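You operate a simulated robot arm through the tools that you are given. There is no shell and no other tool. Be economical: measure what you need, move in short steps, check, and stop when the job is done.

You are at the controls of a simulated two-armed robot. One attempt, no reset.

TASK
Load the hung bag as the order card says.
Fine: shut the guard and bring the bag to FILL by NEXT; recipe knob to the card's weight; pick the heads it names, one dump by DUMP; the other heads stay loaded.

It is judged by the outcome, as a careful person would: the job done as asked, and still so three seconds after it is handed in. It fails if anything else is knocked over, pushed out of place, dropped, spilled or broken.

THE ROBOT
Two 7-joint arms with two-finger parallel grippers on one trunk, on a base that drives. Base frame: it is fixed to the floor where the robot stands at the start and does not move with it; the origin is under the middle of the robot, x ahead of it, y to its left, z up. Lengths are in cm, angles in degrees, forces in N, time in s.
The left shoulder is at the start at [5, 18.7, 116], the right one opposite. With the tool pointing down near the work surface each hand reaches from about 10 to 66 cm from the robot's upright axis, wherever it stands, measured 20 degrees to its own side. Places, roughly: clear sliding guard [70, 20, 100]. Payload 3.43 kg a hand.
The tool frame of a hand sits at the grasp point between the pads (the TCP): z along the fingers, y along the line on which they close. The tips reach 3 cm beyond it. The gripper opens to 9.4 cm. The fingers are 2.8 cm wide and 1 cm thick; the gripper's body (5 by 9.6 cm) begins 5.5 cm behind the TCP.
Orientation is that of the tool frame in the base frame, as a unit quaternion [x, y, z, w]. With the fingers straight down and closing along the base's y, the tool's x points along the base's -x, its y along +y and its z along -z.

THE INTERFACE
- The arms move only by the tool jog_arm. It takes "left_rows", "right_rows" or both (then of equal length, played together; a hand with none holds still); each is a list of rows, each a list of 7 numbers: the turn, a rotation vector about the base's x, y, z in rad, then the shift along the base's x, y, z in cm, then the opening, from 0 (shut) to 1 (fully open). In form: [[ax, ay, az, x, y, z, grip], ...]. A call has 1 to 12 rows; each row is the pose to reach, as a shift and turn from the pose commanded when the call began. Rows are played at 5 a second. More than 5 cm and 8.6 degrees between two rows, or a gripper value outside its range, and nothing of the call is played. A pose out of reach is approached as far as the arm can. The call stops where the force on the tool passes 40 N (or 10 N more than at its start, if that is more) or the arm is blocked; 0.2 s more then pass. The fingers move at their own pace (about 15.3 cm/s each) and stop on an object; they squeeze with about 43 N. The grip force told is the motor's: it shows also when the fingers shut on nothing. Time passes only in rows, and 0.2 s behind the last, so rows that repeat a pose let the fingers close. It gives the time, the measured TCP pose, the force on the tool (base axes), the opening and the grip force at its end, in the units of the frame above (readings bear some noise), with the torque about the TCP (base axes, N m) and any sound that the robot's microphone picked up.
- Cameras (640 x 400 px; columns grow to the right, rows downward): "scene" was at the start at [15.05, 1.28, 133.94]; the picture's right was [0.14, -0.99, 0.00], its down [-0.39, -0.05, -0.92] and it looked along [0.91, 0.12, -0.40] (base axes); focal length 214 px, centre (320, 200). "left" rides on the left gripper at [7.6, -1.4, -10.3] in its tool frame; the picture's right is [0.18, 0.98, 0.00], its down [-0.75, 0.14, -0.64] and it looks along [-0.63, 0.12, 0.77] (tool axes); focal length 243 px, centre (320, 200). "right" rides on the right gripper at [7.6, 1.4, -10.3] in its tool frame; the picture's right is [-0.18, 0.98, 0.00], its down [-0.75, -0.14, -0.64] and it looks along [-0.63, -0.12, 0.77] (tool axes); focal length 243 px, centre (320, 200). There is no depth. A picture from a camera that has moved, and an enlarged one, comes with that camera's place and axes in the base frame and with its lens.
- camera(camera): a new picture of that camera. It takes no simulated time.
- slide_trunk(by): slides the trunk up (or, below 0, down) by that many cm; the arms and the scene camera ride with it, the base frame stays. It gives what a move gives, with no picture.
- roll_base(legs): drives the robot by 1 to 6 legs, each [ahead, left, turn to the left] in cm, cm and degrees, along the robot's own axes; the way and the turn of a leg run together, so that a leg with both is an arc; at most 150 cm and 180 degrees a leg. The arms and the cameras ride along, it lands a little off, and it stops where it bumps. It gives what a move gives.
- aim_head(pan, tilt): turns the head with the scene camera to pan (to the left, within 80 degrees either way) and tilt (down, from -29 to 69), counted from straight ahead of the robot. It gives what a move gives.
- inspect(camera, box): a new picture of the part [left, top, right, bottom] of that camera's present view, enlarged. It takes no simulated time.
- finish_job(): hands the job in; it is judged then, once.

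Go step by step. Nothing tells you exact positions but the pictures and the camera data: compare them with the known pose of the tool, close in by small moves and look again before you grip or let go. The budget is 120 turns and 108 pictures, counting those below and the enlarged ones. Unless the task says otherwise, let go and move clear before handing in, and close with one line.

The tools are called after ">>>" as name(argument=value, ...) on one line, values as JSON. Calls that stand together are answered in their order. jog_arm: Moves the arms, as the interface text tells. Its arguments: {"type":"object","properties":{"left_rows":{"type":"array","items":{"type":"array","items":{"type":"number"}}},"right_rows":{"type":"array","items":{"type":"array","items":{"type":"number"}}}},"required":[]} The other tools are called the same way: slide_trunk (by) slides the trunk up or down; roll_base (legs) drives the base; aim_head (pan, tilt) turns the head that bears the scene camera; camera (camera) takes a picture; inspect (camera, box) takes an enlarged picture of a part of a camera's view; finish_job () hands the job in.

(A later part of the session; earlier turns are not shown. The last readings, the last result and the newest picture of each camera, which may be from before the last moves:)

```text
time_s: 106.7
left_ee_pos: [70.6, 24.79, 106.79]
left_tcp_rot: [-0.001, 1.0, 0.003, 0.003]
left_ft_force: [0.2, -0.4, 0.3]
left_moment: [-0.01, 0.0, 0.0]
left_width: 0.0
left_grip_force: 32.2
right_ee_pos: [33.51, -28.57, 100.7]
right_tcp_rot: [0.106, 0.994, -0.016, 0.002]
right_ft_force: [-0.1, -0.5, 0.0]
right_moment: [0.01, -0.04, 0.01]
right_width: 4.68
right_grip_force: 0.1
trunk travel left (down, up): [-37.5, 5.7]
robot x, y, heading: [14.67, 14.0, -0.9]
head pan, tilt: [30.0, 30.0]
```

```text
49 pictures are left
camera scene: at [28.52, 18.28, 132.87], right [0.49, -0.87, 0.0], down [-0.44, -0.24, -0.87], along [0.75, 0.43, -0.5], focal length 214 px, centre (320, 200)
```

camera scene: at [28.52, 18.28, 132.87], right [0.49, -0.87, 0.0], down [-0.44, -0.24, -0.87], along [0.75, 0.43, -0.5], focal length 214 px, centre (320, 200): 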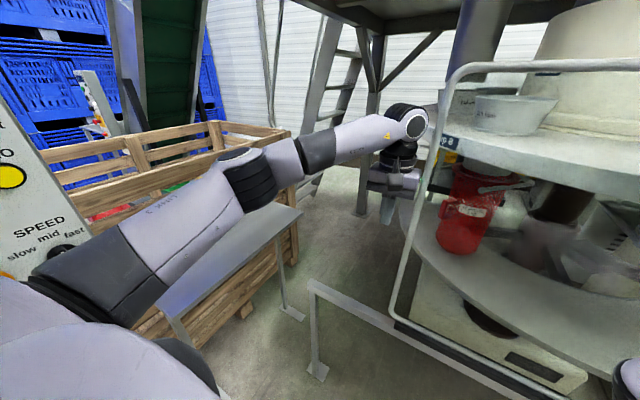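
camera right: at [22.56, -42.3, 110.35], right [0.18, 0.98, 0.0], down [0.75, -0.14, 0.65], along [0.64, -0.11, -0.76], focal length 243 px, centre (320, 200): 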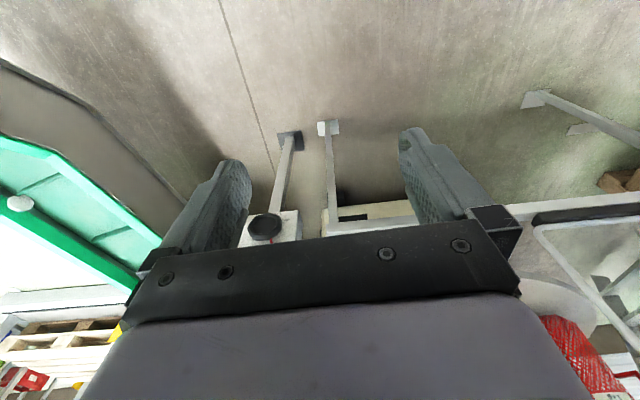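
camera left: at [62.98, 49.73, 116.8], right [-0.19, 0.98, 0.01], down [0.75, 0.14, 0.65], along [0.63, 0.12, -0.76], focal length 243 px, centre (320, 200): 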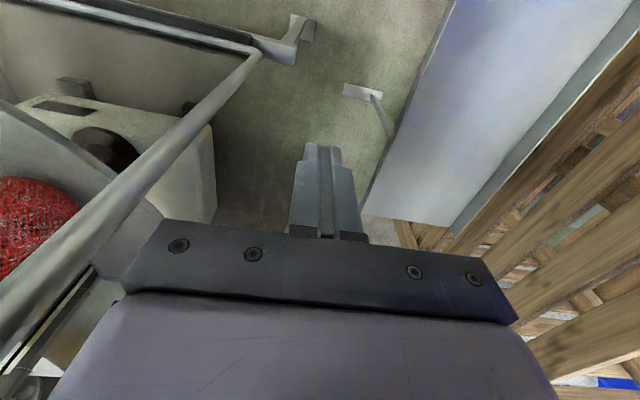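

The guard slides nicely. Continue pushing to the stop.

>>> jog_arm(left_rows=[[0, 0, 0, 0, -3, 0, 0], [0, 0, 0, 0, -6, 0, 0], [0, 0, 0, 0, -9, 0, 0], [0, 0, 0, 0, -12, 0, 0], [0, 0, 0, 0, -15, 0, 0], [0, 0, 0, 0, -17, 0, 0], [0, 0, 0, 0, -19, 0, 0], [0, 0, 0, 0, -21, 0, 0], [0, 0, 0, 0, -23, 0, 0], [0, 0, 0, 0, -25, 0, 0], [0, 0, 0, 0, -27, 0, 0], [0, 0, 0, 0, -29, 0, 0]])

>>> aim_head(pan=-5, tilt=30)

>>> camera(camera="scene")

```text
time_s: 109.5
left_ee_pos: [67.23, 6.82, 105.96]
left_tcp_rot: [-0.03, 1.0, -0.001, -0.002]
left_ft_force: [-0.4, -0.4, 0.0]
left_moment: [0.01, 0.02, -0.01]
left_width: 0.02
left_grip_force: 33.2
left hand out of reach, approached as far as the arm can: row 5, 6, 7, 8, 9, 10, 11, 12
right_ee_pos: [33.45, -28.48, 100.75]
right_tcp_rot: [0.105, 0.994, -0.018, 0.002]
right_ft_force: [-0.4, 0.4, -0.6]
right_moment: [-0.04, -0.01, 0.01]
right_width: 4.72
right_grip_force: 0.2
trunk travel left (down, up): [-37.5, 5.7]
robot x, y, heading: [14.66, 14.16, -0.5]
head pan, tilt: [30.0, 30.0]
stopped in row 12 (left hand): the arm was blocked; the commanded pose is now the measured one
```

```text
time_s: 110.5
left_ee_pos: [67.26, 6.56, 105.76]
left_tcp_rot: [-0.03, 1.0, -0.001, -0.001]
left_ft_force: [0.4, -0.3, -0.1]
left_moment: [-0.03, 0.0, 0.01]
left_width: 0.02
left_grip_force: 33.3
right_ee_pos: [33.51, -28.41, 100.77]
right_tcp_rot: [0.105, 0.994, -0.017, 0.002]
right_ft_force: [-0.2, -0.3, 0.2]
right_moment: [0.02, 0.02, -0.06]
right_width: 4.69
right_grip_force: 0.1
trunk travel left (down, up): [-37.5, 5.7]
robot x, y, heading: [14.47, 14.57, -0.7]
head pan, tilt: [-5.0, 30.0]
```

```text
48 pictures are left
camera scene: at [29.62, 13.05, 132.86], right [-0.1, -1.0, 0.0], down [-0.5, 0.05, -0.87], along [0.86, -0.08, -0.5], focal length 214 px, centre (320, 200)
```

scene: 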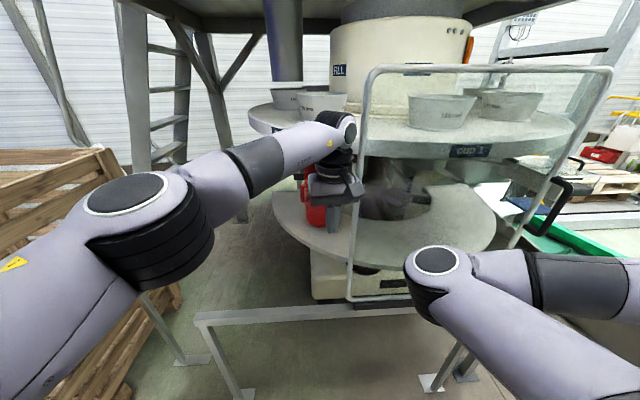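

Arm limit reached with the post at y≈0. I'll finish the push using the base (3 forward to realign, then right).

>>> roll_base(legs=[[3, 0, 0], [0, -13, 0]])

>>> camera(camera="scene")

```text
time_s: 111.8
left_ee_pos: [70.32, 4.12, 105.98]
left_tcp_rot: [-0.029, 1.0, 0.012, -0.006]
left_ft_force: [-4.3, 7.2, 1.0]
left_moment: [-0.84, -0.46, -0.27]
left_width: 0.0
left_grip_force: 33.0
right_ee_pos: [36.32, -32.12, 100.8]
right_tcp_rot: [0.105, 0.994, -0.019, 0.003]
right_ft_force: [0.1, 0.4, -0.7]
right_moment: [0.0, -0.01, 0.04]
right_width: 4.71
right_grip_force: 0.2
trunk travel left (down, up): [-37.5, 5.7]
robot x, y, heading: [17.69, 10.31, -0.6]
head pan, tilt: [-5.0, 30.0]
stopped in leg 2: the force on the tool passed its limit (the readings are from after the stop); the commanded pose is now the measured one
```

```text
47 pictures are left
camera scene: at [32.47, 9.37, 132.88], right [-0.1, -1.0, 0.0], down [-0.5, 0.05, -0.87], along [0.86, -0.08, -0.5], focal length 214 px, centre (320, 200)
```

scene: 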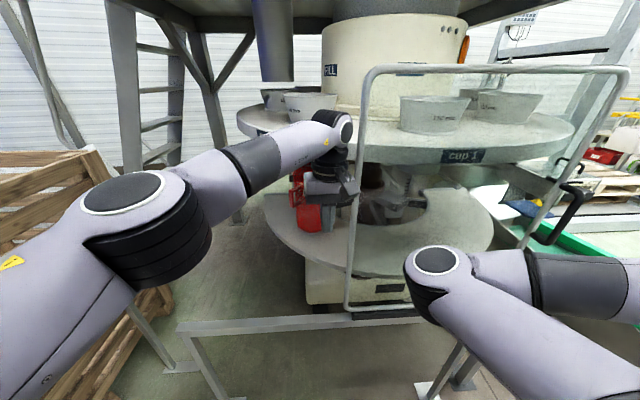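

It stopped with ~40 N; likely the end stop. I'll nudge once more to check, then look at the rail end.

>>> roll_base(legs=[[0, 2, 0], [0, -5, 0]])

>>> aim_head(pan=-35, tilt=35)

>>> camera(camera="scene")

```text
time_s: 113.1
left_ee_pos: [70.56, 4.32, 105.88]
left_tcp_rot: [-0.029, 0.999, 0.021, -0.01]
left_ft_force: [-2.3, 3.2, -0.3]
left_moment: [-0.27, -0.17, -0.17]
left_width: 0.02
left_grip_force: 33.1
right_ee_pos: [36.53, -32.71, 100.69]
right_tcp_rot: [0.104, 0.994, -0.018, 0.002]
right_ft_force: [-0.8, 1.1, -0.1]
right_moment: [0.0, -0.01, 0.02]
right_width: 4.72
right_grip_force: 0.1
trunk travel left (down, up): [-37.5, 5.7]
robot x, y, heading: [17.91, 9.43, -0.7]
head pan, tilt: [-5.0, 30.0]
stopped in leg 2: the force on the tool passed its limit (the readings are from after the stop); the commanded pose is now the measured one
```

```text
time_s: 114.0
left_ee_pos: [70.41, 4.31, 105.81]
left_tcp_rot: [-0.029, 0.999, 0.021, -0.01]
left_ft_force: [-1.9, 5.3, 0.0]
left_moment: [-0.51, -0.17, -0.12]
left_width: 0.02
left_grip_force: 33.4
right_ee_pos: [36.43, -32.82, 100.67]
right_tcp_rot: [0.104, 0.994, -0.018, 0.002]
right_ft_force: [0.6, -0.6, -0.1]
right_moment: [-0.01, -0.01, 0.01]
right_width: 4.68
right_grip_force: 0.0
trunk travel left (down, up): [-37.5, 5.7]
robot x, y, heading: [17.75, 9.94, -0.3]
head pan, tilt: [-35.0, 35.0]
```

```text
46 pictures are left
camera scene: at [30.72, 4.57, 132.09], right [-0.58, -0.81, 0.0], down [-0.47, 0.33, -0.82], along [0.67, -0.48, -0.57], focal length 214 px, centre (320, 200)
```

scene: 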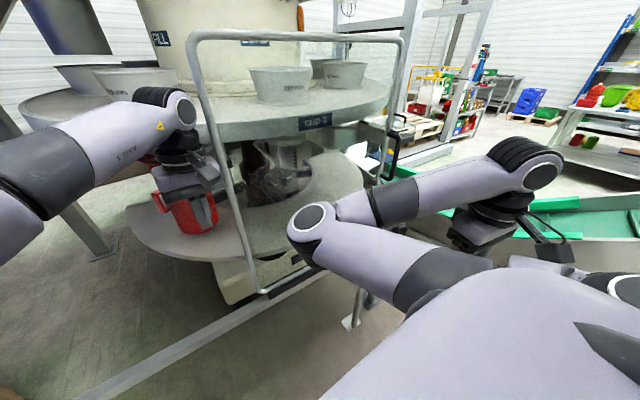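

The guard stops at the same spot twice, so it's shut. Next the NEXT button at about (12.9,71.8,120.6): retract the left hand and turn to face the left panel.

>>> jog_arm(left_rows=[[0, 0, 0, -1, 3, 0, 0], [0, 0, 0, -4, 5, 1, 0], [0, 0, 0, -8, 6, 2, 0], [0, 0, 0, -12, 8, 4, 0], [0, 0, 0, -16, 10, 6, 0], [0, 0, 0, -20, 12, 6, 0]])

>>> roll_base(legs=[[0, 5, 0], [0, 0, 90]])

>>> aim_head(pan=5, tilt=20)

>>> camera(camera="scene")

```text
time_s: 115.4
left_ee_pos: [50.51, 16.19, 112.02]
left_tcp_rot: [-0.029, 0.999, 0.02, -0.01]
left_ft_force: [-0.5, -0.1, 0.1]
left_moment: [-0.01, 0.0, 0.02]
left_width: 0.0
left_grip_force: 33.4
right_ee_pos: [36.52, -32.75, 100.66]
right_tcp_rot: [0.104, 0.994, -0.018, 0.002]
right_ft_force: [0.1, -1.2, 0.3]
right_moment: [0.02, 0.02, -0.01]
right_width: 4.69
right_grip_force: 0.1
trunk travel left (down, up): [-37.5, 5.7]
robot x, y, heading: [17.71, 9.79, -0.5]
head pan, tilt: [-35.0, 35.0]
```

```text
time_s: 120.2
left_ee_pos: [10.57, 47.49, 112.03]
left_tcp_rot: [0.733, -0.68, -0.007, 0.022]
left_ft_force: [-0.8, -0.2, -0.3]
left_moment: [0.02, 0.0, -0.02]
left_width: 0.0
left_grip_force: 33.5
right_ee_pos: [59.9, 34.18, 100.79]
right_tcp_rot: [-0.637, 0.771, -0.011, 0.014]
right_ft_force: [-0.7, 0.6, -0.4]
right_moment: [0.02, -0.03, -0.02]
right_width: 4.7
right_grip_force: 0.0
trunk travel left (down, up): [-37.5, 5.7]
robot x, y, heading: [17.75, 14.79, 90.6]
head pan, tilt: [-35.0, 35.0]
```

```text
time_s: 121.3
left_ee_pos: [10.5, 47.44, 111.98]
left_tcp_rot: [0.732, -0.68, -0.007, 0.021]
left_ft_force: [-0.5, 0.0, 0.3]
left_moment: [-0.02, -0.04, 0.03]
left_width: 0.0
left_grip_force: 32.9
right_ee_pos: [59.81, 34.28, 100.64]
right_tcp_rot: [-0.637, 0.771, -0.012, 0.014]
right_ft_force: [-0.1, 0.4, 0.9]
right_moment: [0.03, -0.03, 0.02]
right_width: 4.72
right_grip_force: 0.1
trunk travel left (down, up): [-37.5, 5.7]
robot x, y, heading: [17.47, 14.95, 90.8]
head pan, tilt: [5.0, 20.0]
```

```text
45 pictures are left
camera scene: at [16.83, 29.82, 134.46], right [1.0, 0.1, 0.0], down [0.03, -0.34, -0.94], along [-0.09, 0.94, -0.34], focal length 214 px, centre (320, 200)
```

scene: 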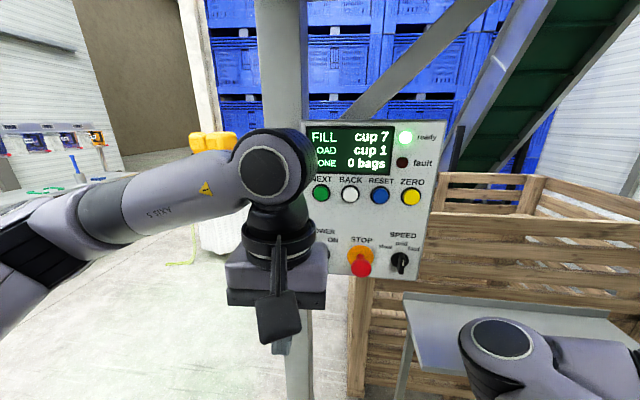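

The "ready" lamp is green. NEXT confirmed at (13,71.8,120.8). Back up a little and pitch the hand forward.

>>> roll_base(legs=[[-10, 0, 0]])

>>> jog_arm(left_rows=[[0.143, 0, 0, 0, 3, 1, 0], [0.286, 0, 0, 0.5, 6, 2, 0], [0.428, 0, 0, 1, 9, 3, 0], [0.571, 0, 0, 1, 11, 4, 0], [0.714, 0, 0, 1.5, 13, 5, 0], [0.857, 0, 0, 1.5, 15, 6, 0], [1.0, 0, 0, 2, 16, 7, 0], [1.142, 0, 0, 2, 17, 7.5, 0], [1.285, 0, 0, 2.5, 18, 8, 0], [1.428, 0, 0, 2.5, 18, 8.5, 0], [1.57, 0, 0, 2.5, 18, 8.5, 0], [1.57, 0, 0, 2.5, 18, 8.5, 0]])

>>> camera(camera="scene")

```text
time_s: 122.5
left_ee_pos: [10.68, 37.5, 111.99]
left_tcp_rot: [0.732, -0.681, -0.008, 0.022]
left_ft_force: [-0.2, 0.2, -0.3]
left_moment: [0.04, -0.03, -0.03]
left_width: 0.0
left_grip_force: 33.1
right_ee_pos: [60.04, 24.11, 100.61]
right_tcp_rot: [-0.636, 0.772, -0.011, 0.015]
right_ft_force: [-0.1, -0.1, -0.6]
right_moment: [0.0, 0.01, -0.01]
right_width: 4.72
right_grip_force: 0.1
trunk travel left (down, up): [-37.5, 5.7]
robot x, y, heading: [17.61, 4.39, 90.3]
head pan, tilt: [5.0, 20.0]
```

```text
time_s: 125.0
left_ee_pos: [13.26, 55.52, 120.63]
left_tcp_rot: [0.533, -0.476, -0.487, -0.503]
left_ft_force: [-0.8, -0.4, -0.5]
left_moment: [0.0, 0.01, -0.01]
left_width: 0.03
left_grip_force: 33.0
right_ee_pos: [59.9, 24.17, 100.64]
right_tcp_rot: [-0.636, 0.772, -0.011, 0.014]
right_ft_force: [-0.6, -0.1, 0.5]
right_moment: [0.02, 0.03, -0.01]
right_width: 4.69
right_grip_force: 0.1
trunk travel left (down, up): [-37.5, 5.7]
robot x, y, heading: [17.76, 4.85, 90.4]
head pan, tilt: [5.0, 20.0]
```

```text
44 pictures are left
camera scene: at [16.94, 19.9, 134.47], right [1.0, 0.09, 0.0], down [0.03, -0.34, -0.94], along [-0.09, 0.94, -0.34], focal length 214 px, centre (320, 200)
```

scene: 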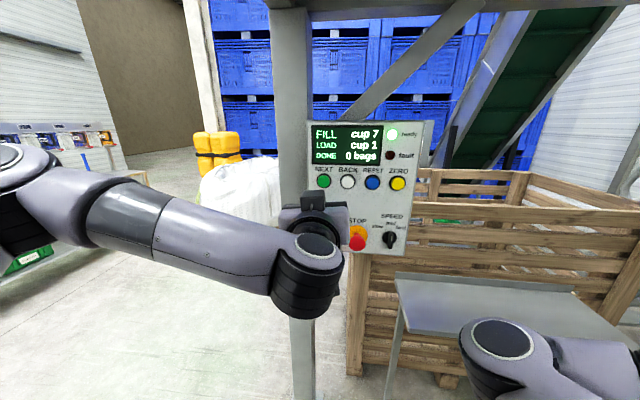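

The hand points at the panel. Checking with the wrist camera before pressing.

>>> camera(camera="left")

```text
43 pictures are left
camera left: at [15.55, 45.29, 113.3], right [-0.97, -0.04, -0.25], down [-0.17, -0.63, 0.75], along [-0.19, 0.77, 0.6], focal length 243 px, centre (320, 200)
```

left: 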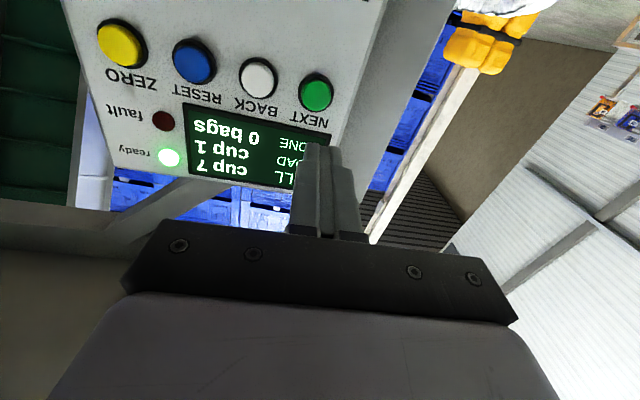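

Aligned: pressing NEXT with slow final steps, then retracting.

>>> jog_arm(left_rows=[[0, 0, 0, 0.2, 4, 0, 0], [0, 0, 0, 0.3, 8, 0, 0], [0, 0, 0, 0.3, 11, 0, 0], [0, 0, 0, 0.3, 12, 0, 0], [0, 0, 0, 0.3, 12.5, 0, 0], [0, 0, 0, 0.3, 13, 0, 0], [0, 0, 0, 0.3, 13.3, 0, 0], [0, 0, 0, 0.3, 13.6, 0, 0], [0, 0, 0, 0.3, 10, 0, 0], [0, 0, 0, 0.3, 6, 0, 0]])

>>> camera(camera="scene")

```text
time_s: 127.2
left_ee_pos: [13.62, 61.53, 120.57]
left_tcp_rot: [0.533, -0.476, -0.486, -0.502]
left_ft_force: [-0.8, -0.3, -0.3]
left_moment: [-0.03, 0.01, 0.0]
left_width: 0.03
left_grip_force: 32.9
right_ee_pos: [59.91, 24.11, 100.65]
right_tcp_rot: [-0.636, 0.772, -0.011, 0.014]
right_ft_force: [0.3, 0.3, 0.1]
right_moment: [-0.01, 0.01, -0.06]
right_width: 4.72
right_grip_force: 0.1
trunk travel left (down, up): [-37.5, 5.7]
robot x, y, heading: [17.88, 4.53, 90.3]
head pan, tilt: [5.0, 20.0]
heard: click
```

```text
42 pictures are left
camera scene: at [16.95, 19.88, 134.47], right [1.0, 0.09, 0.0], down [0.03, -0.34, -0.94], along [-0.09, 0.94, -0.34], focal length 214 px, centre (320, 200)
```

scene: 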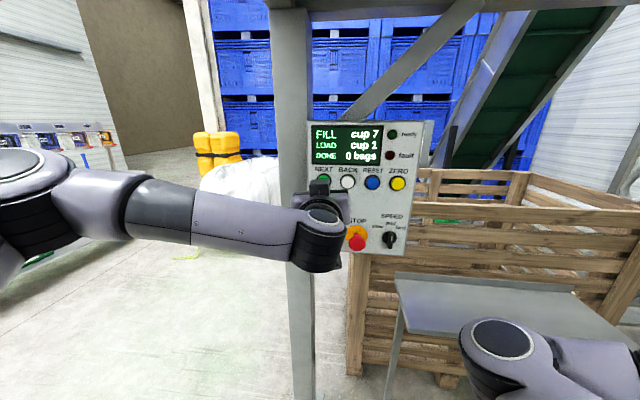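

A click was heard and it's indexing. I'll retract and wait, then read the display.

>>> jog_arm(left_rows=[[0, 0, 0, 0, -3, 0, 0], [0, 0, 0, 0, -6, 0, 0], [0, 0, 0, 0, -6, 0, 0], [0, 0, 0, 0, -6, 0, 0], [0, 0, 0, 0, -6, 0, 0], [0, 0, 0, 0, -6, 0, 0], [0, 0, 0, 0, -6, 0, 0], [0, 0, 0, 0, -6, 0, 0], [0, 0, 0, 0, -6, 0, 0], [0, 0, 0, 0, -6, 0, 0]])

>>> inspect(camera="scene", box=[290, 110, 450, 210])

```text
time_s: 129.4
left_ee_pos: [13.69, 55.51, 120.63]
left_tcp_rot: [0.533, -0.477, -0.487, -0.502]
left_ft_force: [-0.7, 0.4, 0.1]
left_moment: [-0.02, -0.02, 0.02]
left_width: 0.01
left_grip_force: 33.2
right_ee_pos: [60.08, 24.28, 100.6]
right_tcp_rot: [-0.635, 0.772, -0.011, 0.015]
right_ft_force: [-0.5, -0.6, -0.7]
right_moment: [0.01, -0.02, -0.01]
right_width: 4.71
right_grip_force: 0.1
trunk travel left (down, up): [-37.5, 5.7]
robot x, y, heading: [18.26, 4.84, 90.4]
head pan, tilt: [5.0, 20.0]
```

```text
4.00 times, centred on (370, 160) of scene
camera zoom: at [16.94, 19.9, 134.47], right [1.0, 0.09, 0.0], down [0.03, -0.34, -0.94], along [-0.09, 0.94, -0.34], focal length 858 px, centre (120, 360)
```

zoom: 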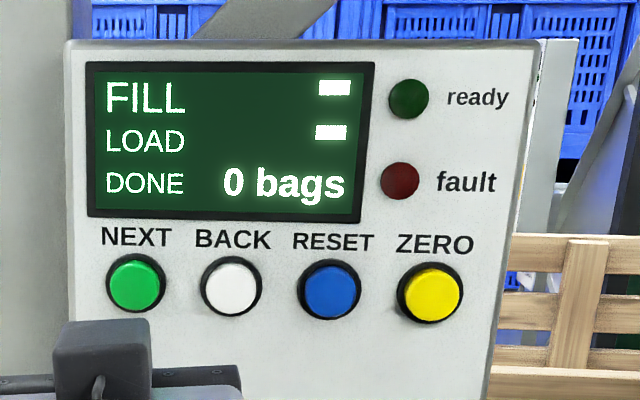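

It is indexing (blank cup numbers). I'll restore the hand to tool-down meanwhile and re-read.

>>> jog_arm(left_rows=[[-0.143, 0, 0, 0, -2, 0, 0], [-0.286, 0, 0, 0, -4, -1, 0], [-0.428, 0, 0, 0, -6, -2, 0], [-0.571, 0, 0, -1, -8, -3, 0], [-0.714, 0, 0, -2, -10, -4, 0], [-0.857, 0, 0, -3, -12, -5, 0], [-1.0, 0, 0, -4, -14, -6, 0], [-1.142, 0, 0, -5, -16, -7, 0], [-1.285, 0, 0, -6, -18, -8, 0], [-1.428, 0, 0, -7, -19, -8.5, 0], [-1.57, 0, 0, -8, -20, -8.5, 0], [-1.57, 0, 0, -8, -20, -8.5, 0]])

>>> inspect(camera="scene", box=[290, 110, 450, 210])

```text
time_s: 132.1
left_ee_pos: [5.55, 35.6, 111.93]
left_tcp_rot: [0.731, -0.682, -0.007, 0.022]
left_ft_force: [-0.6, -0.6, -0.4]
left_moment: [0.02, -0.01, 0.0]
left_width: 0.0
left_grip_force: 33.2
right_ee_pos: [59.87, 24.16, 100.71]
right_tcp_rot: [-0.636, 0.772, -0.011, 0.015]
right_ft_force: [-0.5, -0.2, -0.2]
right_moment: [-0.01, -0.01, -0.01]
right_width: 4.69
right_grip_force: 0.0
trunk travel left (down, up): [-37.5, 5.7]
robot x, y, heading: [18.05, 5.06, 90.2]
head pan, tilt: [5.0, 20.0]
```

```text
4.00 times, centred on (370, 160) of scene
camera zoom: at [16.95, 19.89, 134.47], right [1.0, 0.09, 0.0], down [0.03, -0.34, -0.94], along [-0.09, 0.94, -0.34], focal length 858 px, centre (120, 360)
```

zoom: 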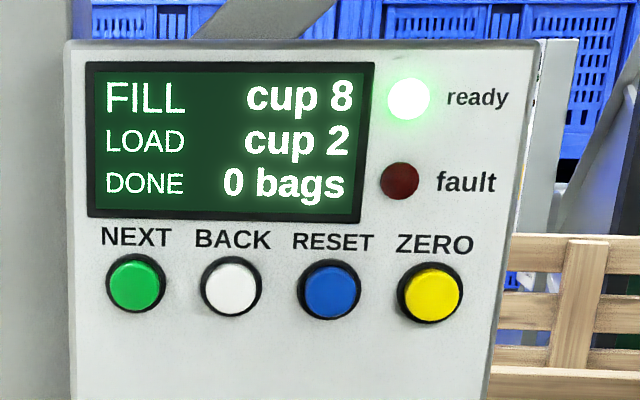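

FILL is cup 8 (the bag), ready lit. Now turn left 180° to face the weigher side and step up.

>>> roll_base(legs=[[0, 0, 90], [0, 0, 90], [9, 0, 0]])

>>> aim_head(pan=20, tilt=30)

>>> camera(camera="scene")

```text
time_s: 137.6
left_ee_pos: [-8.62, -15.09, 111.64]
left_tcp_rot: [0.984, 0.174, 0.018, 0.022]
left_ft_force: [-0.1, -0.3, 0.8]
left_moment: [0.02, 0.0, -0.01]
left_width: 0.0
left_grip_force: 32.9
right_ee_pos: [-14.02, 39.51, 100.45]
right_tcp_rot: [0.998, 0.053, -0.002, -0.017]
right_ft_force: [0.0, 0.8, 0.0]
right_moment: [-0.02, -0.01, 0.0]
right_width: 4.7
right_grip_force: 0.1
trunk travel left (down, up): [-37.5, 5.7]
robot x, y, heading: [17.56, 5.38, -162.3]
head pan, tilt: [5.0, 20.0]
stopped in leg 2: the robot was blocked; the commanded pose is now the measured one
```

```text
time_s: 138.3
left_ee_pos: [-8.65, -15.21, 111.52]
left_tcp_rot: [0.984, 0.176, 0.019, 0.023]
left_ft_force: [0.2, -0.8, 0.6]
left_moment: [-0.02, 0.0, 0.04]
left_width: 0.0
left_grip_force: 33.8
right_ee_pos: [-14.06, 39.53, 100.28]
right_tcp_rot: [0.998, 0.055, 0.0, -0.015]
right_ft_force: [0.2, 0.6, -0.3]
right_moment: [0.02, -0.01, 0.01]
right_width: 4.68
right_grip_force: 0.1
trunk travel left (down, up): [-37.5, 5.7]
robot x, y, heading: [17.63, 4.72, -162.3]
head pan, tilt: [20.0, 30.0]
```

```text
39 pictures are left
camera scene: at [4.05, -2.1, 132.77], right [-0.61, 0.79, -0.01], down [0.4, 0.3, -0.86], along [-0.68, -0.53, -0.5], focal length 214 px, centre (320, 200)
```

scene: 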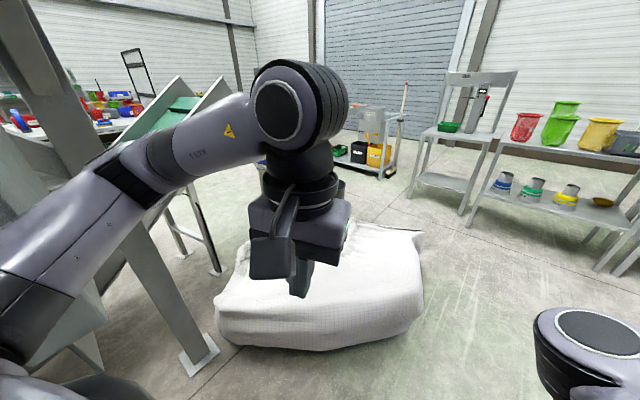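

The left elbow touched the panel post mid-turn. Ease back, shift away in +y, finish the turn.

>>> roll_base(legs=[[0, 0, -4], [-4.5, -14, 0], [0, 0, 76]])

>>> camera(camera="scene")

```text
time_s: 143.4
left_ee_pos: [30.31, -11.42, 111.74]
left_tcp_rot: [0.691, 0.723, 0.023, 0.007]
left_ft_force: [-0.2, -0.8, -0.6]
left_moment: [0.04, 0.0, 0.02]
left_width: 0.0
left_grip_force: 32.6
right_ee_pos: [-23.57, 0.21, 100.76]
right_tcp_rot: [0.774, 0.633, -0.015, -0.011]
right_ft_force: [-0.2, -0.5, -0.7]
right_moment: [0.02, 0.0, 0.03]
right_width: 4.7
right_grip_force: 0.0
trunk travel left (down, up): [-37.5, 5.7]
robot x, y, heading: [18.56, 19.4, -90.0]
head pan, tilt: [20.0, 30.0]
```

```text
38 pictures are left
camera scene: at [21.81, 5.02, 132.86], right [-0.94, -0.34, 0.0], down [-0.17, 0.47, -0.87], along [0.29, -0.81, -0.5], focal length 214 px, centre (320, 200)
```

scene: 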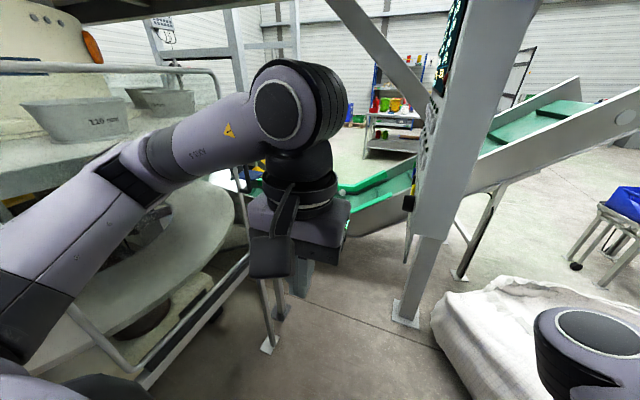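

Clear. Drive forward and pitch the left hand to point at the panel (-x).

>>> roll_base(legs=[[22, 0, 0]])

>>> jog_arm(left_rows=[[0, 0.143, 0, 2, 0, 1, 0], [0, 0.286, 0, 4, 0, 2, 0], [0, 0.428, 0, 6, 0, 3, 0], [0, 0.571, 0, 8, 0, 4, 0], [0, 0.714, 0, 10, 0, 5, 0], [0, 0.857, 0, 11, -2, 5, 0], [0, 1.0, 0, 12, -4, 5, 0], [0, 1.142, 0, 13, -6, 5, 0], [0, 1.285, 0, 14, -8, 5, 0], [0, 1.428, 0, 14, -8, 5, 0], [0, 1.57, 0, 14, -8, 5, 0], [0, 1.57, 0, 14, -8, 5, 0]])

>>> camera(camera="left")

```text
time_s: 145.1
left_ee_pos: [30.41, -33.19, 111.69]
left_tcp_rot: [0.689, 0.724, 0.024, 0.006]
left_ft_force: [0.0, 0.5, 0.5]
left_moment: [0.02, -0.02, -0.03]
left_width: 0.01
left_grip_force: 32.7
right_ee_pos: [-23.55, -21.78, 100.64]
right_tcp_rot: [0.773, 0.634, -0.014, -0.012]
right_ft_force: [0.1, 0.4, 0.2]
right_moment: [-0.01, -0.02, -0.02]
right_width: 4.7
right_grip_force: 0.0
trunk travel left (down, up): [-37.5, 5.7]
robot x, y, heading: [18.95, -2.47, -89.9]
head pan, tilt: [20.0, 30.0]
```

```text
time_s: 147.7
left_ee_pos: [42.64, -40.39, 117.59]
left_tcp_rot: [0.518, 0.515, -0.469, -0.497]
left_ft_force: [-0.4, 0.1, -0.4]
left_moment: [0.0, -0.03, 0.03]
left_width: 0.0
left_grip_force: 33.2
right_ee_pos: [-24.55, -21.48, 100.05]
right_tcp_rot: [0.773, 0.634, -0.009, -0.004]
right_ft_force: [1.3, -0.1, -0.9]
right_moment: [-0.03, -0.03, 0.0]
right_width: 4.7
right_grip_force: 0.1
trunk travel left (down, up): [-37.5, 5.7]
robot x, y, heading: [18.66, -2.3, -89.7]
head pan, tilt: [20.0, 30.0]
```

```text
37 pictures are left
camera left: at [52.95, -33.02, 119.99], right [0.07, 0.21, -0.98], down [0.63, -0.77, -0.12], along [-0.78, -0.6, -0.18], focal length 243 px, centre (320, 200)
```

left: 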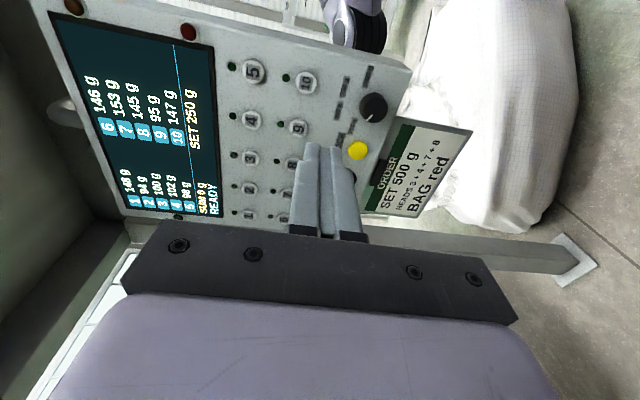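

Display now says READY. Zoom on the knob and buttons.

>>> inspect(camera="left", box=[300, 40, 440, 180])

```text
2.86 times, centred on (370, 110) of left
camera zoom: at [52.95, -33.02, 119.99], right [0.07, 0.21, -0.98], down [0.63, -0.77, -0.12], along [-0.78, -0.6, -0.18], focal length 693 px, centre (177, 457)
```

zoom: 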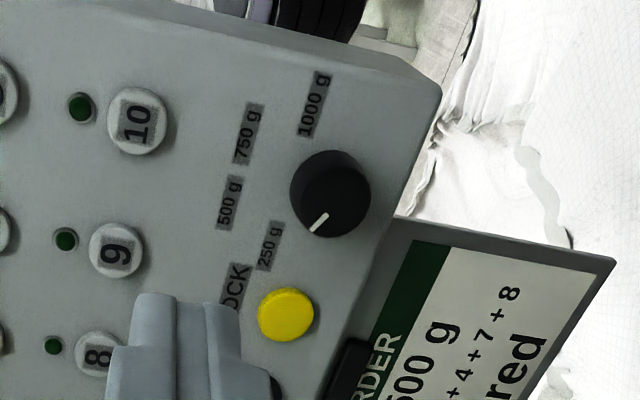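

Knob at (≈19,-42,107.8) set to 250; 500 is one step clockwise (~45°). Pre-position the open gripper in front of it.

>>> jog_arm(left_rows=[[0, 0.03, 0, -2, -0.5, -3, 0.58], [0, 0.067, 0, -5, -1, -6, 0.58], [0, 0.067, 0, -8, -1.6, -9, 0.58], [0, 0.067, 0, -12, -1.6, -9.8, 0.58], [0, 0.067, 0, -13, -1.6, -9.8, 0.58], [0, 0.067, 0, -13, -1.6, -9.8, 0.58]])

>>> camera(camera="left")

```text
time_s: 149.1
left_ee_pos: [31.4, -42.77, 106.99]
left_tcp_rot: [-0.488, -0.501, 0.486, 0.524]
left_ft_force: [0.6, -0.4, 0.0]
left_moment: [-0.02, -0.03, 0.02]
left_width: 5.46
left_grip_force: 0.0
right_ee_pos: [-23.48, -21.78, 100.69]
right_tcp_rot: [0.774, 0.633, -0.014, -0.011]
right_ft_force: [-0.2, 0.3, 0.3]
right_moment: [0.01, -0.01, -0.01]
right_width: 4.67
right_grip_force: 0.0
trunk travel left (down, up): [-37.5, 5.7]
robot x, y, heading: [18.45, -2.55, -89.9]
head pan, tilt: [20.0, 30.0]
```

```text
35 pictures are left
camera left: at [41.75, -35.39, 108.67], right [-0.02, 0.23, -0.97], down [0.62, -0.76, -0.19], along [-0.78, -0.61, -0.13], focal length 243 px, centre (320, 200)
```

left: 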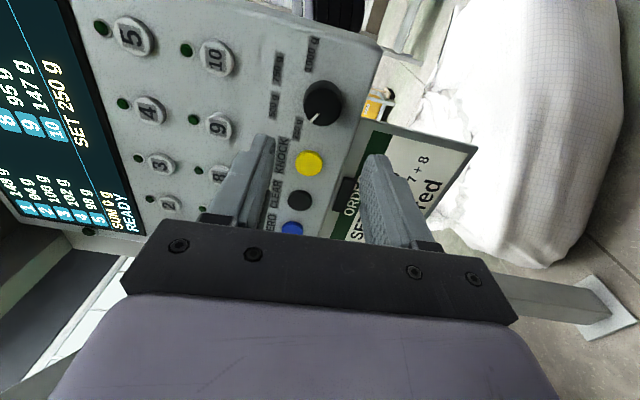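

Aligned to the knob. Approach to x≈21, then grip.

>>> jog_arm(left_rows=[[0, 0, 0, -4, 0.3, 0.2, 0.58], [0, 0, 0, -7, 0.4, 0.2, 0.58], [0, 0, 0, -9, 0.4, 0.2, 0.58], [0, 0, 0, -10.2, 0.4, 0.2, 0.58], [0, 0, 0, -10.2, 0.4, 0.2, 0.58]])

>>> camera(camera="left")

```text
time_s: 150.3
left_ee_pos: [21.18, -42.36, 107.25]
left_tcp_rot: [-0.488, -0.5, 0.487, 0.524]
left_ft_force: [-0.6, 0.1, 0.5]
left_moment: [-0.01, 0.01, 0.03]
left_width: 5.42
left_grip_force: 0.0
right_ee_pos: [-23.53, -21.89, 100.64]
right_tcp_rot: [0.773, 0.634, -0.014, -0.011]
right_ft_force: [0.7, 1.2, -0.2]
right_moment: [0.03, -0.05, 0.01]
right_width: 4.69
right_grip_force: 0.0
trunk travel left (down, up): [-37.5, 5.7]
robot x, y, heading: [18.66, -2.73, -89.8]
head pan, tilt: [20.0, 30.0]
```

```text
34 pictures are left
camera left: at [31.37, -34.96, 108.81], right [-0.02, 0.23, -0.97], down [0.62, -0.76, -0.19], along [-0.78, -0.61, -0.13], focal length 243 px, centre (320, 200)
```

left: 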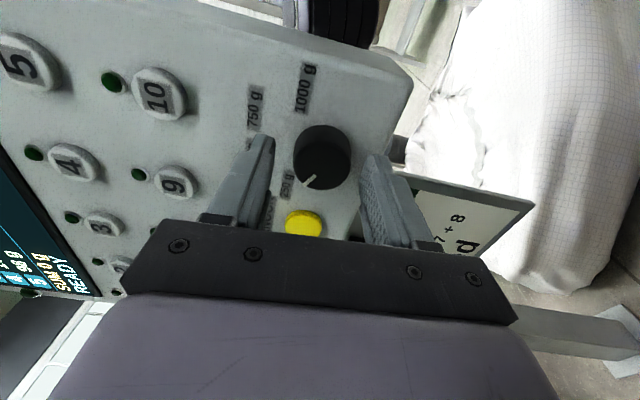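

Knob front is at x≈18 and the panel at ≈16; advance 1.6 more and grip.

>>> jog_arm(left_rows=[[0, 0, 0, -0.8, 0, 0, 0.58], [0, 0, 0, -1.5, 0, 0, 0.58], [0, 0, 0, -1.5, 0, 0, 0.1], [0, 0, 0, -1.5, 0, 0, 0.1], [0, 0, 0, -1.5, 0, 0, 0.1]])

>>> camera(camera="left")

```text
time_s: 151.5
left_ee_pos: [19.71, -42.37, 107.02]
left_tcp_rot: [-0.489, -0.503, 0.484, 0.523]
left_ft_force: [3.2, 6.2, -17.7]
left_moment: [0.12, -0.72, 0.63]
left_width: 3.8
left_grip_force: 45.3
right_ee_pos: [-23.46, -21.81, 100.73]
right_tcp_rot: [0.773, 0.634, -0.014, -0.011]
right_ft_force: [0.0, -0.5, 0.8]
right_moment: [-0.03, -0.02, 0.0]
right_width: 4.68
right_grip_force: 0.0
trunk travel left (down, up): [-37.5, 5.7]
robot x, y, heading: [18.57, -2.48, -89.9]
head pan, tilt: [20.0, 30.0]
```

```text
33 pictures are left
camera left: at [30.05, -35.0, 108.65], right [-0.01, 0.24, -0.97], down [0.62, -0.76, -0.19], along [-0.78, -0.6, -0.14], focal length 243 px, centre (320, 200)
```

left: 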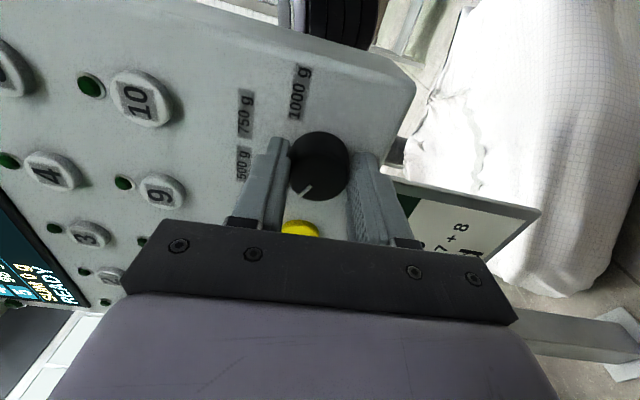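

Gripped (3.8 cm). Turn clockwise ~45°, easing the vertical load.

>>> jog_arm(left_rows=[[0, 0, 0, 0, 0, -0.2, 0.1], [-0.13, 0, 0, 0, 0, -0.2, 0.1], [-0.26, 0, 0, 0, 0, -0.2, 0.1], [-0.39, 0, 0, 0, 0, -0.2, 0.1], [-0.52, 0, 0, 0, 0, -0.2, 0.1], [-0.65, 0, 0, 0, 0, -0.2, 0.1], [-0.77, 0, 0, 0, 0, -0.2, 0.1], [-0.77, 0, 0, 0, 0, -0.2, 0.1]])

>>> camera(camera="left")

```text
time_s: 153.3
left_ee_pos: [19.7, -42.45, 106.75]
left_tcp_rot: [0.631, 0.32, -0.619, -0.341]
left_ft_force: [4.4, 0.3, -26.0]
left_moment: [0.05, -0.62, -0.25]
left_width: 3.78
left_grip_force: 45.3
left hand out of reach, approached as far as the arm can: row 7, 8
right_ee_pos: [-23.46, -21.93, 100.61]
right_tcp_rot: [0.774, 0.633, -0.014, -0.012]
right_ft_force: [0.8, 0.8, -0.2]
right_moment: [-0.01, -0.01, 0.02]
right_width: 4.7
right_grip_force: 0.1
trunk travel left (down, up): [-37.5, 5.7]
robot x, y, heading: [18.66, -2.31, -89.8]
head pan, tilt: [20.0, 30.0]
```

```text
32 pictures are left
camera left: at [30.07, -35.67, 103.66], right [-0.01, -0.4, -0.92], down [0.62, -0.72, 0.31], along [-0.79, -0.56, 0.26], focal length 243 px, centre (320, 200)
```

left: 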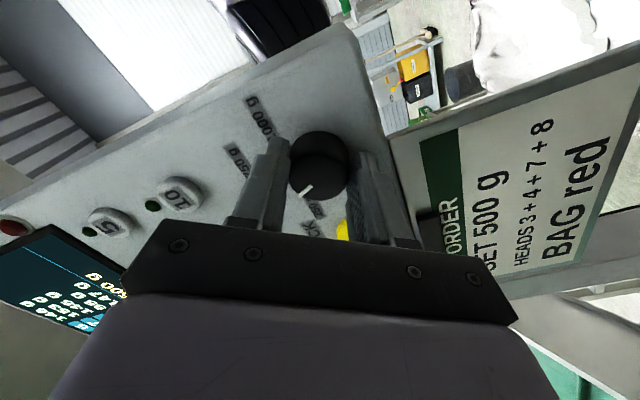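

The knob turned with the hand. Check the display's SET value.

>>> inspect(camera="left", box=[10, 210, 150, 340])

```text
3.08 times, centred on (80, 275) of left
camera zoom: at [30.07, -35.67, 103.66], right [-0.01, -0.4, -0.92], down [0.62, -0.72, 0.31], along [-0.79, -0.56, 0.26], focal length 746 px, centre (1058, -31)
```

zoom: 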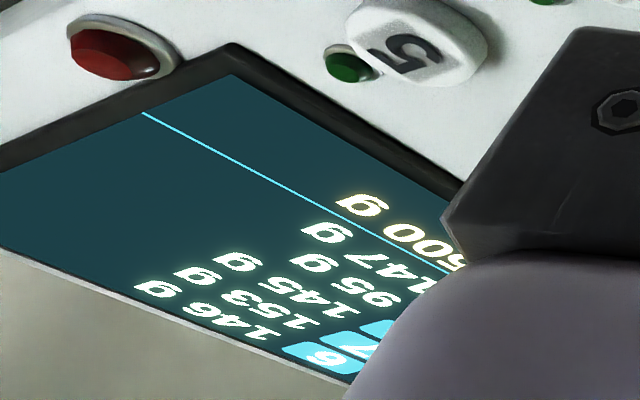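

SET is 500 g. Release, retreat, rotate the hand back level and close.

>>> jog_arm(left_rows=[[0, 0, 0, 0, 0, 0, 0.58], [0, 0, 0, 0, 0, 0, 0.58], [0, 0, 0, 3, 0, 0, 0.58], [0, 0, 0, 7, 0, 0, 0.58], [0, 0, 0, 11, 0, 1, 0.58], [0.13, 0, 0, 14, 0, 2, 0.58], [0.26, 0, 0, 16, 0, 4, 0], [0.39, 0, 0, 18, 0, 6, 0], [0.52, 0, 0, 18, -1, 8, 0], [0.65, 0, 0, 18, -3, 10, 0], [0.65, 0, 0, 18, -5, 12, 0]])

>>> camera(camera="left")

```text
time_s: 155.7
left_ee_pos: [37.67, -47.34, 118.99]
left_tcp_rot: [-0.487, -0.502, 0.486, 0.524]
left_ft_force: [0.0, 0.0, -0.7]
left_moment: [0.01, 0.01, -0.03]
left_width: 0.0
left_grip_force: 32.6
right_ee_pos: [-23.46, -21.74, 100.56]
right_tcp_rot: [0.774, 0.633, -0.015, -0.011]
right_ft_force: [-0.5, 0.5, -0.7]
right_moment: [0.01, -0.01, -0.02]
right_width: 4.7
right_grip_force: 0.0
trunk travel left (down, up): [-37.5, 5.7]
robot x, y, heading: [18.55, -2.51, -90.0]
head pan, tilt: [20.0, 30.0]
```

```text
30 pictures are left
camera left: at [48.11, -40.0, 120.61], right [-0.02, 0.24, -0.97], down [0.62, -0.76, -0.19], along [-0.78, -0.61, -0.13], focal length 243 px, centre (320, 200)
```

left: 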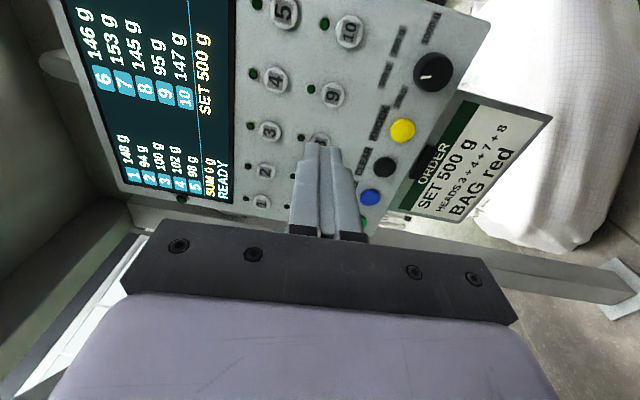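

Button positions solved (row 1 z≈124.6, row 2 z≈117.7; 3:y-54.4, 4:y-48.0, 7:y-61, 8:y-54.3). Press head 4.

>>> jog_arm(left_rows=[[0, 0, 0, -3, -0.3, 2.5, 0], [0, 0, 0, -7, -0.75, 4.5, 0], [0, 0, 0, -11, -0.75, 5.6, 0], [0, 0, 0, -15, -0.75, 5.6, 0], [0, 0, 0, -17, -0.75, 5.6, 0], [0, 0, 0, -17.6, -0.75, 5.6, 0], [0, 0, 0, -18, -0.75, 5.6, 0], [0, 0, 0, -18.4, -0.75, 5.6, 0], [0, 0, 0, -15.5, -0.75, 5.6, 0], [0, 0, 0, -12, -0.75, 5.6, 0], [0, 0, 0, -12, -0.75, 5.6, 0]])

>>> camera(camera="left")

```text
time_s: 158.1
left_ee_pos: [25.97, -48.13, 124.41]
left_tcp_rot: [-0.488, -0.501, 0.487, 0.524]
left_ft_force: [0.1, 0.5, -0.5]
left_moment: [0.02, 0.02, -0.01]
left_width: 0.01
left_grip_force: 32.6
right_ee_pos: [-23.63, -21.78, 100.77]
right_tcp_rot: [0.773, 0.634, -0.015, -0.011]
right_ft_force: [-0.1, 0.5, -0.2]
right_moment: [0.01, -0.02, -0.04]
right_width: 4.66
right_grip_force: 0.1
trunk travel left (down, up): [-37.5, 5.7]
robot x, y, heading: [18.85, -2.48, -89.8]
head pan, tilt: [20.0, 30.0]
```

```text
29 pictures are left
camera left: at [36.14, -40.79, 126.06], right [-0.02, 0.23, -0.97], down [0.62, -0.76, -0.19], along [-0.78, -0.61, -0.13], focal length 243 px, centre (320, 200)
```

left: 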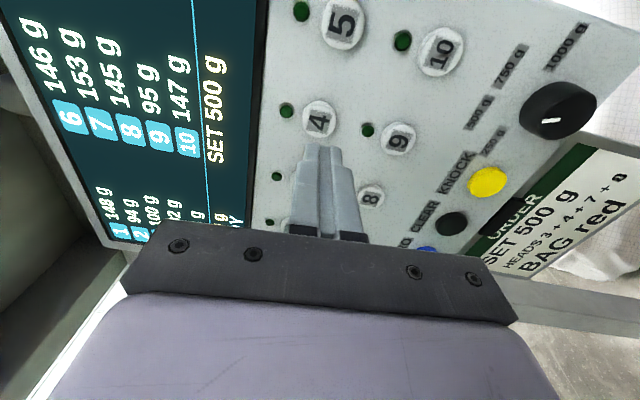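

No click yet; go slightly deeper with fine steps.

>>> jog_arm(left_rows=[[0, 0, 0, -4, 0.3, 0.2, 0], [0, 0, 0, -6, 0.3, 0.2, 0], [0, 0, 0, -6.7, 0.3, 0.2, 0], [0, 0, 0, -7, 0.3, 0.2, 0], [0, 0, 0, -7.3, 0.3, 0.2, 0], [0, 0, 0, -7.6, 0.3, 0.2, 0], [0, 0, 0, -4, 0.3, 0.2, 0], [0, 0, 0, 0, 0.3, 0.2, 0]])

>>> camera(camera="left")

```text
time_s: 159.9
left_ee_pos: [25.74, -47.8, 124.74]
left_tcp_rot: [-0.489, -0.5, 0.487, 0.524]
left_ft_force: [0.0, 0.3, -0.4]
left_moment: [0.0, -0.04, -0.01]
left_width: 0.02
left_grip_force: 33.3
right_ee_pos: [-23.56, -21.64, 100.67]
right_tcp_rot: [0.774, 0.633, -0.015, -0.01]
right_ft_force: [0.4, -0.6, -0.3]
right_moment: [0.01, -0.01, -0.01]
right_width: 4.69
right_grip_force: 0.1
trunk travel left (down, up): [-37.5, 5.7]
robot x, y, heading: [18.51, -2.62, -90.0]
head pan, tilt: [20.0, 30.0]
heard: click
```

```text
28 pictures are left
camera left: at [36.02, -40.55, 126.39], right [-0.02, 0.23, -0.97], down [0.62, -0.76, -0.19], along [-0.79, -0.61, -0.13], focal length 243 px, centre (320, 200)
```

left: 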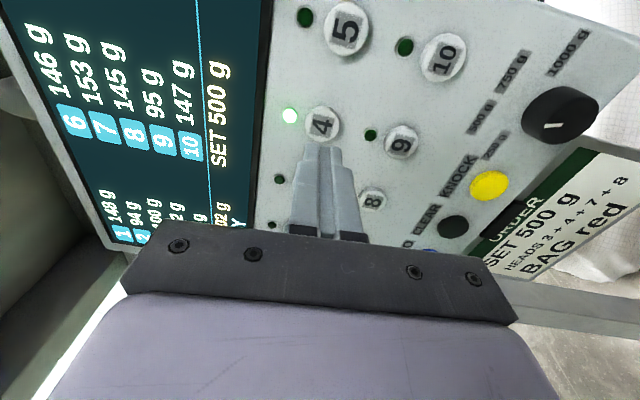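

Head 4 lit (sum 102 g). Press head 3 (6.5 cm toward -y).

>>> jog_arm(left_rows=[[0, 0, 0, 0, -3, 0, 0], [0, 0, 0, 0, -6.5, 0, 0], [0, 0, 0, -4, -6.6, 0, 0], [0, 0, 0, -6, -6.6, 0, 0], [0, 0, 0, -6.7, -6.6, 0, 0], [0, 0, 0, -7, -6.6, 0, 0], [0, 0, 0, -7.3, -6.6, 0, 0], [0, 0, 0, -7.6, -6.6, 0, 0], [0, 0, 0, -4, -6.6, 0, 0], [0, 0, 0, 0, -6.6, 0, 0]])

>>> camera(camera="left")

```text
time_s: 162.1
left_ee_pos: [25.74, -54.47, 124.64]
left_tcp_rot: [-0.489, -0.5, 0.486, 0.524]
left_ft_force: [-0.5, 0.4, 0.1]
left_moment: [-0.01, -0.01, 0.03]
left_width: 0.0
left_grip_force: 33.0
right_ee_pos: [-23.57, -21.81, 100.67]
right_tcp_rot: [0.774, 0.633, -0.014, -0.011]
right_ft_force: [0.3, 0.8, 0.6]
right_moment: [0.0, -0.01, -0.01]
right_width: 4.7
right_grip_force: 0.2
trunk travel left (down, up): [-37.5, 5.7]
robot x, y, heading: [18.73, -2.55, -89.9]
head pan, tilt: [20.0, 30.0]
heard: click
```

```text
27 pictures are left
camera left: at [36.09, -47.09, 126.3], right [-0.02, 0.23, -0.97], down [0.62, -0.76, -0.19], along [-0.79, -0.6, -0.13], focal length 243 px, centre (320, 200)
```

left: 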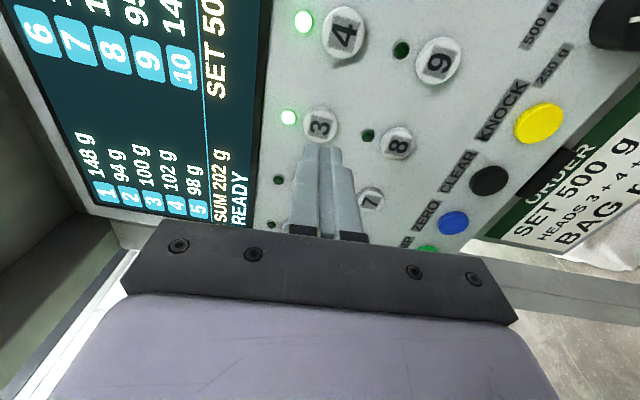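

Sum 202 g. Press head 8 (6.8 cm lower).

>>> jog_arm(left_rows=[[0, 0, 0, 0, 0, -3, 0], [0, 0, 0, 0, 0, -6.8, 0], [0, 0, 0, -4, 0, -6.8, 0], [0, 0, 0, -6, 0, -6.8, 0], [0, 0, 0, -6.7, 0, -6.8, 0], [0, 0, 0, -7, 0, -6.8, 0], [0, 0, 0, -7.3, 0, -6.8, 0], [0, 0, 0, -7.6, 0, -6.8, 0], [0, 0, 0, -4, 0, -6.8, 0], [0, 0, 0, 0, 0, -6.8, 0]])

>>> camera(camera="left")

```text
time_s: 164.3
left_ee_pos: [25.76, -54.27, 117.87]
left_tcp_rot: [-0.489, -0.499, 0.487, 0.524]
left_ft_force: [0.1, 0.7, -0.2]
left_moment: [-0.02, -0.01, 0.02]
left_width: 0.01
left_grip_force: 33.0
right_ee_pos: [-23.46, -21.77, 100.74]
right_tcp_rot: [0.774, 0.633, -0.013, -0.011]
right_ft_force: [0.2, -0.3, 0.6]
right_moment: [-0.01, -0.01, 0.0]
right_width: 4.66
right_grip_force: 0.2
trunk travel left (down, up): [-37.5, 5.7]
robot x, y, heading: [18.7, -2.58, -89.9]
head pan, tilt: [20.0, 30.0]
heard: click
```

```text
26 pictures are left
camera left: at [36.07, -46.96, 119.53], right [-0.02, 0.23, -0.97], down [0.62, -0.76, -0.19], along [-0.79, -0.6, -0.13], focal length 243 px, centre (320, 200)
```

left: 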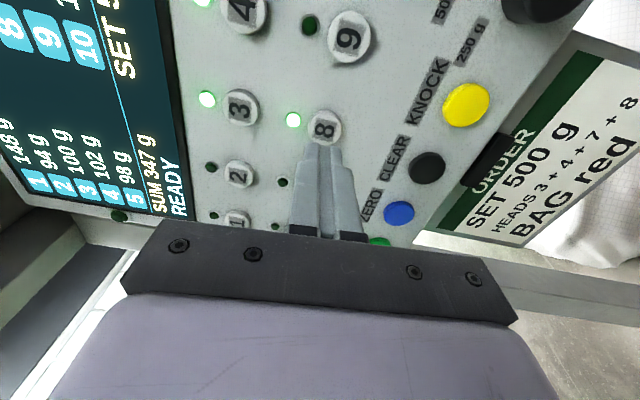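

Sum 347 g. Press head 7 (6.6 cm toward -y).

>>> jog_arm(left_rows=[[0, 0, 0, 0, -3, 0, 0], [0, 0, 0, 0, -6.6, 0, 0], [0, 0, 0, -4, -6.7, 0, 0], [0, 0, 0, -6, -6.7, 0, 0], [0, 0, 0, -6.7, -6.7, 0, 0], [0, 0, 0, -7, -6.7, 0, 0], [0, 0, 0, -7.3, -6.7, 0, 0], [0, 0, 0, -7.6, -6.7, 0, 0], [0, 0, 0, -4, -6.7, 0, 0], [0, 0, 0, 0, -6.7, 0, 0]])

>>> camera(camera="left")

```text
time_s: 166.5
left_ee_pos: [25.77, -61.05, 117.96]
left_tcp_rot: [-0.488, -0.5, 0.487, 0.524]
left_ft_force: [-0.1, -0.5, -1.1]
left_moment: [0.01, 0.0, -0.04]
left_width: 0.01
left_grip_force: 32.5
right_ee_pos: [-23.37, -21.78, 100.69]
right_tcp_rot: [0.774, 0.633, -0.014, -0.01]
right_ft_force: [0.6, 0.3, -0.1]
right_moment: [-0.01, -0.01, 0.01]
right_width: 4.72
right_grip_force: 0.1
trunk travel left (down, up): [-37.5, 5.7]
robot x, y, heading: [18.77, -2.61, -89.9]
head pan, tilt: [20.0, 30.0]
heard: click
```

```text
25 pictures are left
camera left: at [36.13, -53.68, 119.57], right [-0.02, 0.23, -0.97], down [0.62, -0.76, -0.19], along [-0.78, -0.61, -0.13], focal length 243 px, centre (320, 200)
```

left: 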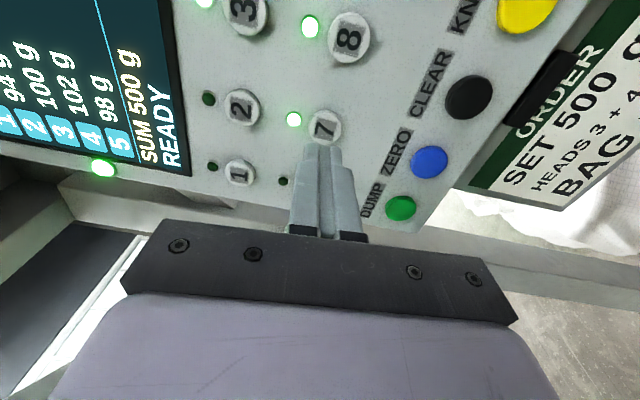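

SUM 500 g, READY green. Move in front of DUMP and verify before pressing.

>>> jog_arm(left_rows=[[0, 0, 0, 0, -2.5, -3.5, 0], [0, 0, 0, 0, -5, -7, 0], [0, 0, 0, 0, -7.4, -10.3, 0], [0, 0, 0, 0, -7.4, -10.3, 0], [0, 0, 0, 0, -7.4, -10.3, 0]])

>>> camera(camera="left")

```text
time_s: 167.7
left_ee_pos: [25.48, -65.01, 110.18]
left_tcp_rot: [-0.489, -0.501, 0.488, 0.522]
left_ft_force: [0.4, -0.4, 0.3]
left_moment: [0.01, 0.01, -0.02]
left_width: 0.0
left_grip_force: 33.6
left hand out of reach, approached as far as the arm can: row 2, 3, 4, 5
right_ee_pos: [-23.62, -21.72, 100.7]
right_tcp_rot: [0.773, 0.634, -0.014, -0.01]
right_ft_force: [0.1, 0.3, 0.0]
right_moment: [-0.02, -0.01, -0.01]
right_width: 4.71
right_grip_force: 0.1
trunk travel left (down, up): [-37.5, 5.7]
robot x, y, heading: [18.51, -2.47, -89.7]
head pan, tilt: [20.0, 30.0]
```

```text
24 pictures are left
camera left: at [35.7, -57.61, 111.74], right [-0.02, 0.23, -0.97], down [0.62, -0.76, -0.19], along [-0.78, -0.61, -0.13], focal length 243 px, centre (320, 200)
```

left: 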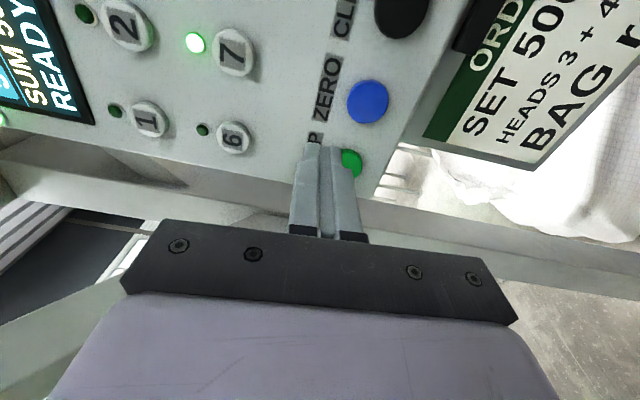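

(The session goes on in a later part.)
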